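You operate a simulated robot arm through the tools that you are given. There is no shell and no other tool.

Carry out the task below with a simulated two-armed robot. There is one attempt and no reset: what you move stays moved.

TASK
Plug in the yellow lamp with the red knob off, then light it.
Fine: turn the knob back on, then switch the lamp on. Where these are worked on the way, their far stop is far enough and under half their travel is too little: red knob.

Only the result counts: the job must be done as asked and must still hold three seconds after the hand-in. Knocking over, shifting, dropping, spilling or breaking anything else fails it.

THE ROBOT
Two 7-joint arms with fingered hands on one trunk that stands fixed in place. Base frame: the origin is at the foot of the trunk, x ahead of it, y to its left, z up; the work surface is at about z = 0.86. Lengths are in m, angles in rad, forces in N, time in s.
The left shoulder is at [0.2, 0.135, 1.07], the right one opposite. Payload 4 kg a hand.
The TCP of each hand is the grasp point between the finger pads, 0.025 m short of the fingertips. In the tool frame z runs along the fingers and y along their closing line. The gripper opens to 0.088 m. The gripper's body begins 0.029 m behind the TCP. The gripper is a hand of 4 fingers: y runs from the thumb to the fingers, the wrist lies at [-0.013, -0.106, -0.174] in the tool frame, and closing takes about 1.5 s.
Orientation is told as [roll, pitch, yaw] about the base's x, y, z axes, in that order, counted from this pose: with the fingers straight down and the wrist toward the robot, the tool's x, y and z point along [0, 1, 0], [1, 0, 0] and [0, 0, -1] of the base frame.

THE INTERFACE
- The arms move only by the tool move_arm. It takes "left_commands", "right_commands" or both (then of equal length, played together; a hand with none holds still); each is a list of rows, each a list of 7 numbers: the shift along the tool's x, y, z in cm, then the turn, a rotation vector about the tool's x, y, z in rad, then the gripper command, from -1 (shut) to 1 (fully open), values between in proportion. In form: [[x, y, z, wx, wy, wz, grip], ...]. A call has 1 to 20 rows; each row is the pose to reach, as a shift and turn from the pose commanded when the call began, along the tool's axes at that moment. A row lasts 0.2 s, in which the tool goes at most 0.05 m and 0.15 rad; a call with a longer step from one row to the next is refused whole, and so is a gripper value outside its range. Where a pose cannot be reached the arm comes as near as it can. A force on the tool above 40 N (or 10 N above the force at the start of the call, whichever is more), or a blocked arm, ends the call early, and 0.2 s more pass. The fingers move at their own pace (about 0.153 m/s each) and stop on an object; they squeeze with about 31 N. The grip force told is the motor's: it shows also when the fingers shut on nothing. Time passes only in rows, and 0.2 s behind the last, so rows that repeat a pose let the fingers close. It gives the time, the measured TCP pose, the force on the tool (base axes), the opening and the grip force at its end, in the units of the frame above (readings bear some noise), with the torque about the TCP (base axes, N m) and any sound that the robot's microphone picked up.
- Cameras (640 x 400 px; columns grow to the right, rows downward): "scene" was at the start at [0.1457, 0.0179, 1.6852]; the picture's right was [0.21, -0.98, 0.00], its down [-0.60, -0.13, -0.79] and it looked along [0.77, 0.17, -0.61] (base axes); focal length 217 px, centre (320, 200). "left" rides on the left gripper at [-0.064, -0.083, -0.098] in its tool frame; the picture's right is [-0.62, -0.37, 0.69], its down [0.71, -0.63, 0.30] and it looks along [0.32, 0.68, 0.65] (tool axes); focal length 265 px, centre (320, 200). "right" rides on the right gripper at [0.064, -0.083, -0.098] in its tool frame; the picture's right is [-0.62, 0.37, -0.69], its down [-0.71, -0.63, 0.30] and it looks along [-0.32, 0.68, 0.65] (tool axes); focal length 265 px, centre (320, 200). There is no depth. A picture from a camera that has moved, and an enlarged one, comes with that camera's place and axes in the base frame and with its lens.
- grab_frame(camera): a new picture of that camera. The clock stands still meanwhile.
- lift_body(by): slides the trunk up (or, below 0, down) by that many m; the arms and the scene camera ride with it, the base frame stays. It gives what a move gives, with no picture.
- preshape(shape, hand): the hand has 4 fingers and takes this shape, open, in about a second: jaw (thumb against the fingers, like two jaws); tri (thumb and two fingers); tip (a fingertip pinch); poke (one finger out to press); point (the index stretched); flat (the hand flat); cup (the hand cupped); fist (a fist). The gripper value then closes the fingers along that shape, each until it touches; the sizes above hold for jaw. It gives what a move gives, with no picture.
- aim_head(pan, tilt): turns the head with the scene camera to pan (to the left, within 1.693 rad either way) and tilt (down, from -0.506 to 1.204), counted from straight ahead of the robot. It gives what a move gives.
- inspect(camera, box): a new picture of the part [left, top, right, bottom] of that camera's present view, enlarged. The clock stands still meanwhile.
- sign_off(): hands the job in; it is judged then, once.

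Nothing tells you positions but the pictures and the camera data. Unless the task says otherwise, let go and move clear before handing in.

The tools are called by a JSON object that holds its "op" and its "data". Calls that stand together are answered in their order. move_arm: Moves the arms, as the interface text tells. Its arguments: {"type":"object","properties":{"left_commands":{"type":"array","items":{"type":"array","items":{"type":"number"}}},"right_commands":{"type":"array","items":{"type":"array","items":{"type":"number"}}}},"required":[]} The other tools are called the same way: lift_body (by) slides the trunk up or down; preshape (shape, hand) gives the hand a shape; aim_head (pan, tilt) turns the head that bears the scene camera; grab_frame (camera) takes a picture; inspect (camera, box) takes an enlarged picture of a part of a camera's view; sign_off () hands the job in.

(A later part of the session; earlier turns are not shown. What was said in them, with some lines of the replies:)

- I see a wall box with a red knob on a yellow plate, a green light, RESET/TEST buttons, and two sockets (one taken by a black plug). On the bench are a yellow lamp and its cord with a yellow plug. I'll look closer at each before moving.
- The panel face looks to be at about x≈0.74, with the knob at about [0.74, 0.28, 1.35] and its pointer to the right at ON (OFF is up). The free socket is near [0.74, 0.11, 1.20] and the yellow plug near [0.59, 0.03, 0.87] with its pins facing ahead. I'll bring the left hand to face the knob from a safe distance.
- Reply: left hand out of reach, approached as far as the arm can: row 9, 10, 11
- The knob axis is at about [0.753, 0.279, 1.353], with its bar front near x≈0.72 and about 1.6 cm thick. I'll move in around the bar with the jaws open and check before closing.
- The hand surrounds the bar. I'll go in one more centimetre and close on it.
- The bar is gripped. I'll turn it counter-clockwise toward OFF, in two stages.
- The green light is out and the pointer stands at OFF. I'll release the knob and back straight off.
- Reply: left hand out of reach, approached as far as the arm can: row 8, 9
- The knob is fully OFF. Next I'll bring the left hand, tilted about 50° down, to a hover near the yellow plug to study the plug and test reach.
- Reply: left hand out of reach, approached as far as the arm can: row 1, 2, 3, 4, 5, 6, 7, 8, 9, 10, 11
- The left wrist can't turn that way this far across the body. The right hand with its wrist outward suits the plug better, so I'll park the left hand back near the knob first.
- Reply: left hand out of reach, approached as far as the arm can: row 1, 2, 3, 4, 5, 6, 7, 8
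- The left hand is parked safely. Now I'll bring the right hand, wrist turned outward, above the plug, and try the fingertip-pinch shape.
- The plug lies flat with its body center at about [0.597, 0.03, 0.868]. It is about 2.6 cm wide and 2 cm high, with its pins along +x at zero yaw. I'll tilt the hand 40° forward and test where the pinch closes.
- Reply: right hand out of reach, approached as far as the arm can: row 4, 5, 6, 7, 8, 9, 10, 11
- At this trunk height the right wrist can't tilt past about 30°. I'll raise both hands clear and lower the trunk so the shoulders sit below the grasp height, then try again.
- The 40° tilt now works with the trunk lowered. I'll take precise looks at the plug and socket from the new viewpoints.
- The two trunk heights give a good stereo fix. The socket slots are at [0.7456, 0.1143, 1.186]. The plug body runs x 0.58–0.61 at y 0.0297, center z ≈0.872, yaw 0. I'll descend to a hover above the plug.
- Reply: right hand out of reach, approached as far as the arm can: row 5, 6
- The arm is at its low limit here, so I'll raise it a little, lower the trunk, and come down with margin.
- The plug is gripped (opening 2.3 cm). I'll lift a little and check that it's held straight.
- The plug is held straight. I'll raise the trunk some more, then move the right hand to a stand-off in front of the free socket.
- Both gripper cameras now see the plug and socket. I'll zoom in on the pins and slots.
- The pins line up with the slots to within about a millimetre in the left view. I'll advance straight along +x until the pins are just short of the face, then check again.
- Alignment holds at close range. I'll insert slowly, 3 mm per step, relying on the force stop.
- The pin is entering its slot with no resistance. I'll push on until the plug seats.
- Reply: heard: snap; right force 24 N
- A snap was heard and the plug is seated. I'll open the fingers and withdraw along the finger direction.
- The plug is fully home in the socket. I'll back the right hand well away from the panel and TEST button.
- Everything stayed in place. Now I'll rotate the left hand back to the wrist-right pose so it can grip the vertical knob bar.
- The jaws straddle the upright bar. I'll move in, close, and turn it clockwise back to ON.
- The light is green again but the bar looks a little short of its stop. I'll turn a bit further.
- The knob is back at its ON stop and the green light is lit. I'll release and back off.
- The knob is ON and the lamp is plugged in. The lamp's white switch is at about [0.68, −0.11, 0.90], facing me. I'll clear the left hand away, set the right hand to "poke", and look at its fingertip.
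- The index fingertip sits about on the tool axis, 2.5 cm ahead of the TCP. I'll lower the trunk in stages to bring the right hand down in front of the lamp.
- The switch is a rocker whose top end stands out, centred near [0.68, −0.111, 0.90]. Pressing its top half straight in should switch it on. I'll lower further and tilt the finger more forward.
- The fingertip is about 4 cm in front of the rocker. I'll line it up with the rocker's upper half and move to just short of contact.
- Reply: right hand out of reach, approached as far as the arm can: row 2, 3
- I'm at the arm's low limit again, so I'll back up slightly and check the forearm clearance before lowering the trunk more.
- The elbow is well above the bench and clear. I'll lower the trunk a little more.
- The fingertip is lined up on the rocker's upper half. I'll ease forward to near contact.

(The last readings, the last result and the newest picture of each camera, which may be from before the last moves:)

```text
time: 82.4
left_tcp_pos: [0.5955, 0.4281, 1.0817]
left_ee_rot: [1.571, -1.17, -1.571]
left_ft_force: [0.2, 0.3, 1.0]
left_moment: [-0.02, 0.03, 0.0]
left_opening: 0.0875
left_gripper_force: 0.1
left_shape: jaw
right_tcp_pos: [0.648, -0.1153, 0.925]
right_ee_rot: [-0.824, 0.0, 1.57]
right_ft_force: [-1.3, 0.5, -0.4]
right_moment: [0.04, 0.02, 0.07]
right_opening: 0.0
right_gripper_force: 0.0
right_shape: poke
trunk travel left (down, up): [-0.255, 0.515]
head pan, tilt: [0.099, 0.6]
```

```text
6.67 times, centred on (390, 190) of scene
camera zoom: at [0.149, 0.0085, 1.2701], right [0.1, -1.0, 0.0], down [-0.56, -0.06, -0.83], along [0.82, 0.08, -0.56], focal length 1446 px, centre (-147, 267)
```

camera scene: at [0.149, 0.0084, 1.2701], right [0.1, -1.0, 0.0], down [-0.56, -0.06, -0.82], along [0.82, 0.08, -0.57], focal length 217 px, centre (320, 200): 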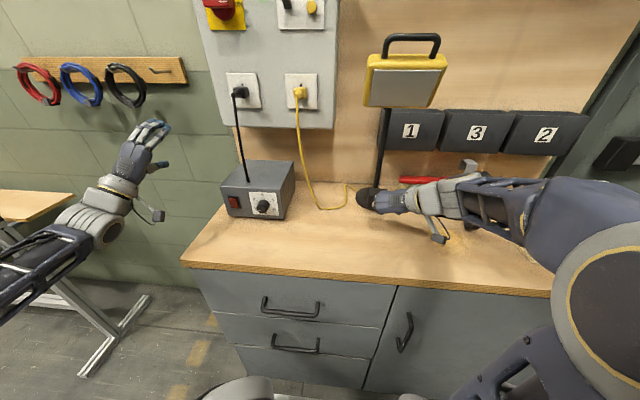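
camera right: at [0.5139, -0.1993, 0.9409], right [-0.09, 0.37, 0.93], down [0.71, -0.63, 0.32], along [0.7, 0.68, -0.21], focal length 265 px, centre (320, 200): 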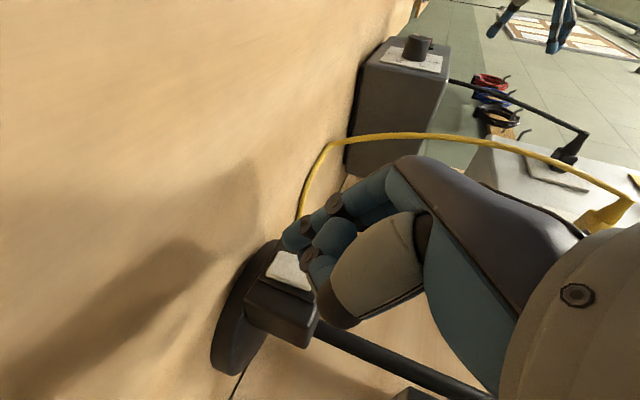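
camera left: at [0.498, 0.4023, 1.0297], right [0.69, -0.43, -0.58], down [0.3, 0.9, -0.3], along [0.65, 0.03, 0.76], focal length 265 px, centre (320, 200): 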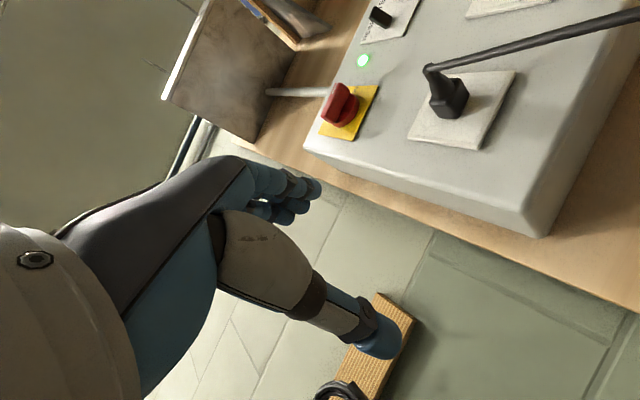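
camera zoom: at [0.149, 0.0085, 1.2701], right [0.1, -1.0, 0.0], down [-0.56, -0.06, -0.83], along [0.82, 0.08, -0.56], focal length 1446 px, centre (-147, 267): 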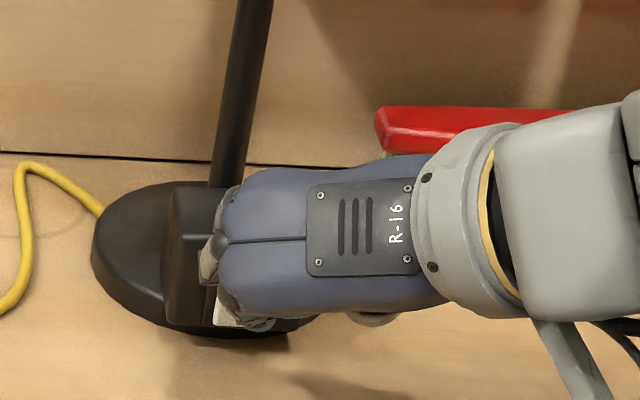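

I'm just about at the rocker, but the contact would fall near its middle. I'll shift up 6 mm so that it lands on the raised end, then press gently.

{"op": "move_arm", "data": {"right_commands": [[-0.3, 0, -0.56, 0, 0, 0, 1], [-0.44, 0, -0.41, 0, 0, 0, 1], [-0.64, 0, -0.19, 0, 0, 0, 1], [-0.78, 0, -0.04, 0, 0, 0, 1], [-0.78, 0, -0.04, 0, 0, 0, 1]]}}

{"op": "inspect", "data": {"camera": "right", "box": [210, 180, 350, 320]}}

```text
time: 83.6
left_tcp_pos: [0.5954, 0.4286, 1.0815]
left_ee_rot: [1.57, -1.169, -1.571]
left_ft_force: [0.2, 0.8, -0.8]
left_moment: [0.02, 0.01, -0.03]
left_opening: 0.0874
left_gripper_force: 0.1
left_shape: jaw
right_tcp_pos: [0.6531, -0.115, 0.9308]
right_ee_rot: [-0.824, 0.001, 1.571]
right_ft_force: [-1.8, 1.8, 3.4]
right_moment: [-0.02, -0.03, 0.01]
right_opening: 0.0002
right_gripper_force: 0.0
right_shape: poke
trunk travel left (down, up): [-0.255, 0.515]
head pan, tilt: [0.099, 0.6]
```

```text
2.86 times, centred on (280, 250) of right
camera zoom: at [0.5369, -0.1992, 0.9522], right [-0.09, 0.37, 0.93], down [0.71, -0.63, 0.32], along [0.7, 0.68, -0.21], focal length 758 px, centre (434, 57)
```

zoom: 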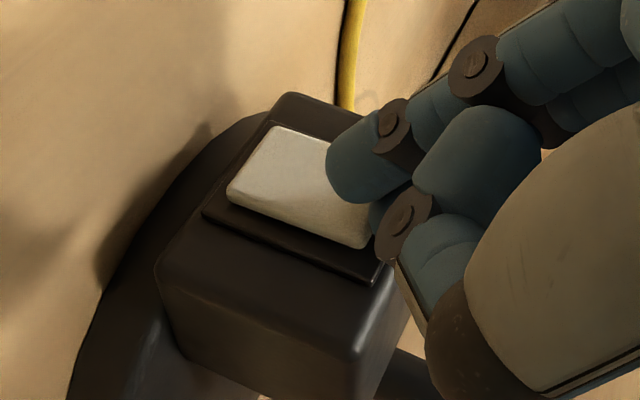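

Light contact is felt. I'll press in 2 mm increments.

{"op": "move_arm", "data": {"right_commands": [[-0.14, 0, 0.15, 0, 0, 0, 1], [-0.27, 0, 0.29, 0, 0, 0, 1]]}}

{"op": "inspect", "data": {"camera": "right", "box": [210, 180, 350, 320]}}

{"op": "grab_frame", "data": {"camera": "scene"}}

```text
time: 84.2
left_tcp_pos: [0.5947, 0.4297, 1.0825]
left_ee_rot: [1.571, -1.172, -1.57]
left_ft_force: [-0.3, 1.0, 0.1]
left_moment: [0.0, -0.01, 0.0]
left_opening: 0.0873
left_gripper_force: 0.1
left_shape: jaw
right_tcp_pos: [0.6557, -0.1148, 0.9306]
right_ee_rot: [-0.822, 0.0, 1.574]
right_ft_force: [-14.8, 3.0, 2.4]
right_moment: [0.03, 0.11, -0.01]
right_opening: 0.0
right_gripper_force: 0.1
right_shape: poke
trunk travel left (down, up): [-0.255, 0.515]
head pan, tilt: [0.099, 0.6]
```

```text
2.86 times, centred on (280, 250) of right
camera zoom: at [0.54, -0.1988, 0.9519], right [-0.09, 0.37, 0.93], down [0.71, -0.63, 0.32], along [0.7, 0.69, -0.21], focal length 758 px, centre (434, 57)
```

zoom: 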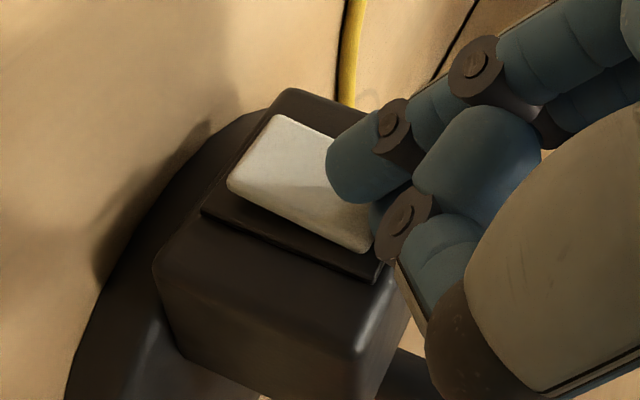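

```text
taken
camera scene: at [0.1485, 0.0086, 1.2702], right [0.1, -1.0, 0.0], down [-0.56, -0.06, -0.83], along [0.82, 0.08, -0.56], focal length 217 px, centre (320, 200)
```

scene: 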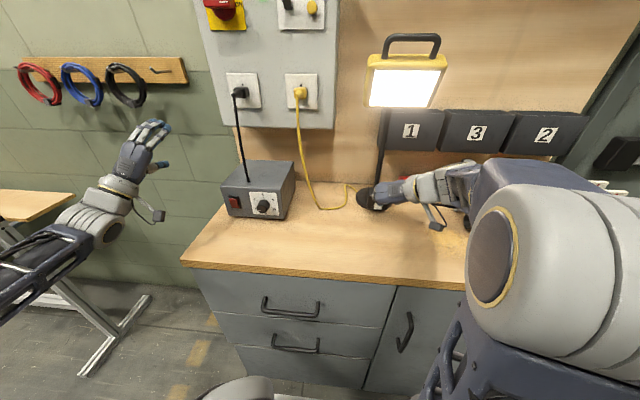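

The lamp is lit. I'll back straight off the rocker.

{"op": "move_arm", "data": {"right_commands": [[0.34, 0, -0.37, 0, 0, 0, 1], [1.4, 0, -1.5, 0, 0, 0, 1], [2.7, 0, -2.9, 0, 0, 0, 1], [4.7, 0, -5.1, 0, 0, 0, 1], [4.7, 0, -5.1, 0, 0, 0, 1]]}}

{"op": "grab_frame", "data": {"camera": "scene"}}

{"op": "grab_frame", "data": {"camera": "right"}}

```text
time: 85.4
left_tcp_pos: [0.5961, 0.4294, 1.0815]
left_ee_rot: [1.572, -1.17, -1.571]
left_ft_force: [0.8, 0.3, 0.1]
left_moment: [0.0, 0.01, 0.05]
left_opening: 0.0876
left_gripper_force: 0.0
left_shape: jaw
right_tcp_pos: [0.5887, -0.1148, 0.9315]
right_ee_rot: [-0.823, 0.0, 1.572]
right_ft_force: [-0.7, 0.1, 0.7]
right_moment: [0.03, 0.0, 0.01]
right_opening: 0.0
right_gripper_force: 0.1
right_shape: poke
trunk travel left (down, up): [-0.255, 0.515]
head pan, tilt: [0.099, 0.6]
```

```text
taken
camera scene: at [0.1491, 0.0085, 1.2701], right [0.1, -1.0, 0.0], down [-0.56, -0.06, -0.83], along [0.82, 0.08, -0.56], focal length 217 px, centre (320, 200)
```

scene: 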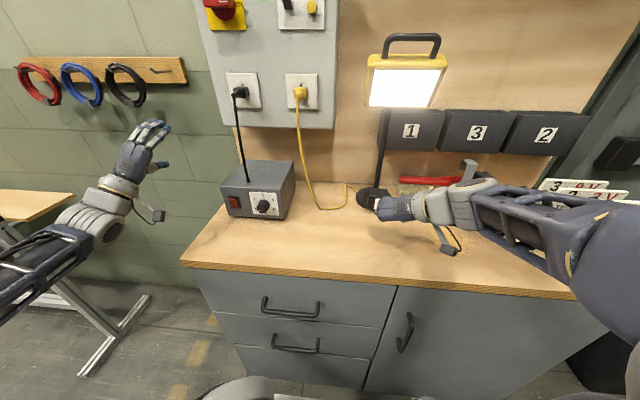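

```text
taken
camera right: at [0.4717, -0.1992, 0.9522], right [-0.09, 0.37, 0.93], down [0.71, -0.63, 0.32], along [0.7, 0.68, -0.21], focal length 265 px, centre (320, 200)
```

right: 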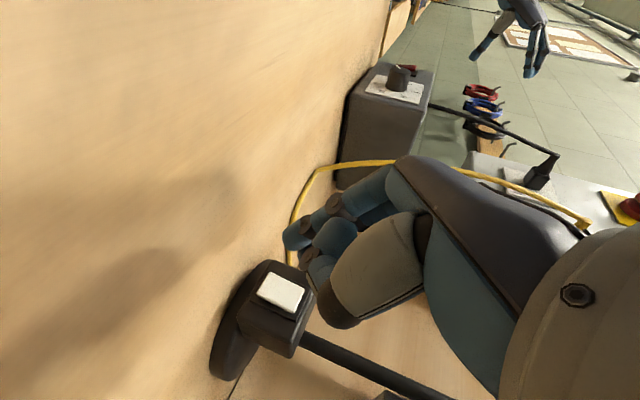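

{"op": "aim_head", "data": {"pan": -0.5, "tilt": 0.7}}

{"op": "grab_frame", "data": {"camera": "scene"}}

```text
time: 86.4
left_tcp_pos: [0.5953, 0.4291, 1.0816]
left_ee_rot: [1.571, -1.171, -1.57]
left_ft_force: [0.3, -0.6, 0.2]
left_moment: [0.03, -0.01, -0.02]
left_opening: 0.0876
left_gripper_force: 0.1
left_shape: jaw
right_tcp_pos: [0.5874, -0.1151, 0.9311]
right_ee_rot: [-0.823, -0.001, 1.57]
right_ft_force: [-0.4, -0.1, -0.3]
right_moment: [-0.01, 0.01, 0.02]
right_opening: 0.0
right_gripper_force: 0.0
right_shape: poke
trunk travel left (down, up): [-0.255, 0.515]
head pan, tilt: [-0.499, 0.7]
```

```text
taken
camera scene: at [0.1357, -0.0409, 1.2615], right [-0.48, -0.88, 0.0], down [-0.57, 0.31, -0.77], along [0.67, -0.37, -0.64], focal length 217 px, centre (320, 200)
```

scene: 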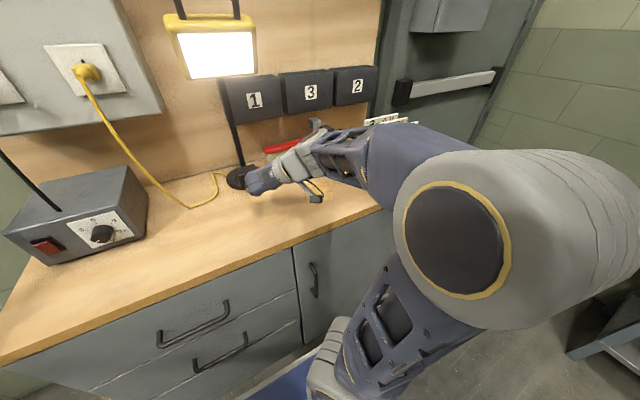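

All clear; I'll raise the trunk straight up so the arm lifts away, then verify everything.

{"op": "lift_body", "data": {"by": 0.2}}

{"op": "move_arm", "data": {"right_commands": [[1.5, 0, -2, 0, 0, 0, 1], [3, 0, -4, 0, 0, 0, 1], [3, 0, -4, 0, 0, 0, 1]]}}

{"op": "aim_head", "data": {"pan": -0.1, "tilt": 0.6}}

{"op": "grab_frame", "data": {"camera": "scene"}}

{"op": "grab_frame", "data": {"camera": "right"}}

```text
time: 88.6
left_tcp_pos: [0.5955, 0.4294, 1.2829]
left_ee_rot: [1.572, -1.17, -1.569]
left_ft_force: [-0.2, 0.3, 0.7]
left_moment: [0.0, 0.01, -0.01]
left_opening: 0.0873
left_gripper_force: 0.1
left_shape: jaw
right_tcp_pos: [0.5879, -0.1159, 1.1325]
right_ee_rot: [-0.825, -0.001, 1.569]
right_ft_force: [0.0, -0.1, 0.2]
right_moment: [0.0, 0.0, 0.05]
right_opening: 0.0002
right_gripper_force: 0.1
right_shape: poke
trunk travel left (down, up): [-0.455, 0.315]
head pan, tilt: [-0.499, 0.7]
```

```text
time: 89.4
left_tcp_pos: [0.5945, 0.4281, 1.2821]
left_ee_rot: [1.571, -1.171, -1.571]
left_ft_force: [0.3, 0.2, 0.4]
left_moment: [0.03, -0.03, -0.01]
left_opening: 0.0875
left_gripper_force: 0.0
left_shape: jaw
right_tcp_pos: [0.5378, -0.1143, 1.1372]
right_ee_rot: [-0.823, 0.001, 1.571]
right_ft_force: [0.1, -0.1, -0.3]
right_moment: [0.03, 0.02, -0.01]
right_opening: 0.0001
right_gripper_force: 0.1
right_shape: poke
trunk travel left (down, up): [-0.455, 0.315]
head pan, tilt: [-0.499, 0.7]
```

```text
time: 90.3
left_tcp_pos: [0.5951, 0.4288, 1.2827]
left_ee_rot: [1.57, -1.172, -1.57]
left_ft_force: [-1.2, 0.1, 0.1]
left_moment: [-0.02, 0.04, 0.0]
left_opening: 0.0875
left_gripper_force: 0.0
left_shape: jaw
right_tcp_pos: [0.538, -0.1149, 1.1379]
right_ee_rot: [-0.826, 0.0, 1.57]
right_ft_force: [0.3, -0.8, 1.0]
right_moment: [-0.01, -0.02, -0.01]
right_opening: 0.0001
right_gripper_force: 0.0
right_shape: poke
trunk travel left (down, up): [-0.455, 0.315]
head pan, tilt: [-0.099, 0.6]
```

```text
taken
camera scene: at [0.149, -0.0091, 1.4701], right [-0.1, -0.99, 0.0], down [-0.56, 0.06, -0.82], along [0.82, -0.08, -0.57], focal length 217 px, centre (320, 200)
```

scene: 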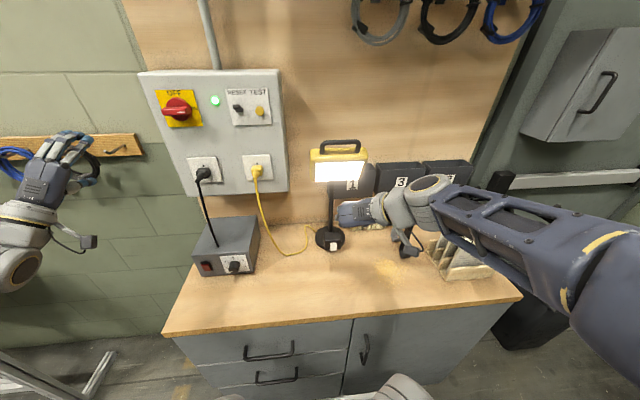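

```text
taken
camera right: at [0.4221, -0.1991, 1.1582], right [-0.09, 0.37, 0.93], down [0.71, -0.63, 0.32], along [0.7, 0.68, -0.21], focal length 265 px, centre (320, 200)
```

right: 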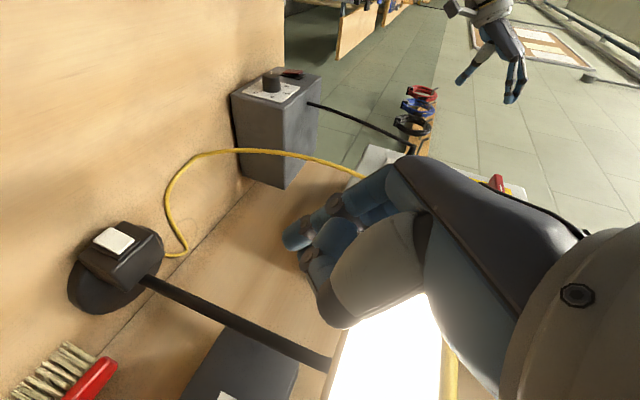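

The lamp is lit, the green light is on, the knob is at ON and both hands are clear. One last check of the rest of the bench.

{"op": "lift_body", "data": {"by": 0.2}}

{"op": "grab_frame", "data": {"camera": "scene"}}

{"op": "inspect", "data": {"camera": "scene", "box": [150, 100, 480, 300]}}

```text
time: 92.4
left_tcp_pos: [0.5962, 0.4285, 1.483]
left_ee_rot: [1.57, -1.171, -1.571]
left_ft_force: [-0.5, -1.0, 0.0]
left_moment: [-0.03, 0.01, 0.0]
left_opening: 0.088
left_gripper_force: 0.0
left_shape: jaw
right_tcp_pos: [0.5368, -0.1152, 1.3375]
right_ee_rot: [-0.825, -0.002, 1.572]
right_ft_force: [-0.1, 0.5, 0.8]
right_moment: [0.0, 0.02, 0.02]
right_opening: 0.0001
right_gripper_force: 0.1
right_shape: poke
trunk travel left (down, up): [-0.655, 0.115]
head pan, tilt: [-0.099, 0.6]
```

```text
taken
camera scene: at [0.149, -0.009, 1.6701], right [-0.1, -1.0, 0.0], down [-0.56, 0.06, -0.83], along [0.82, -0.08, -0.56], focal length 217 px, centre (320, 200)
```

scene: 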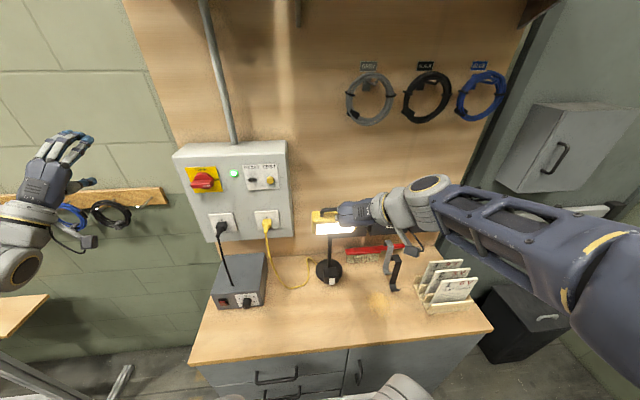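

```text
1.94 times, centred on (315, 200) of scene
camera zoom: at [0.149, -0.009, 1.6701], right [-0.1, -1.0, 0.0], down [-0.56, 0.06, -0.83], along [0.82, -0.08, -0.56], focal length 421 px, centre (330, 200)
```

zoom: 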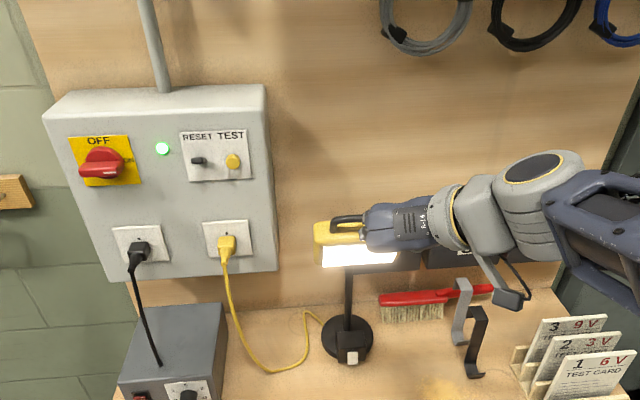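

Everything is in place: the plug is seated, the knob is at ON, the lamp is lit, the other objects look undisturbed, and both hands are clear. I'm handing in.

{"op": "sign_off", "data": {}}

```text
The job is handed in.
```

The yellow lamp is plugged into the free socket and lit. I turned the red knob off first, pushed the plug in until it snapped, then turned the knob back to its ON stop. After that I pressed the top of the lamp's rocker to switch it on.

In my last pictures before the hand-in, the panel's green light was on and the lamp was lit. Nothing else on the bench or panel looked moved. Both hands had let go and were clear.
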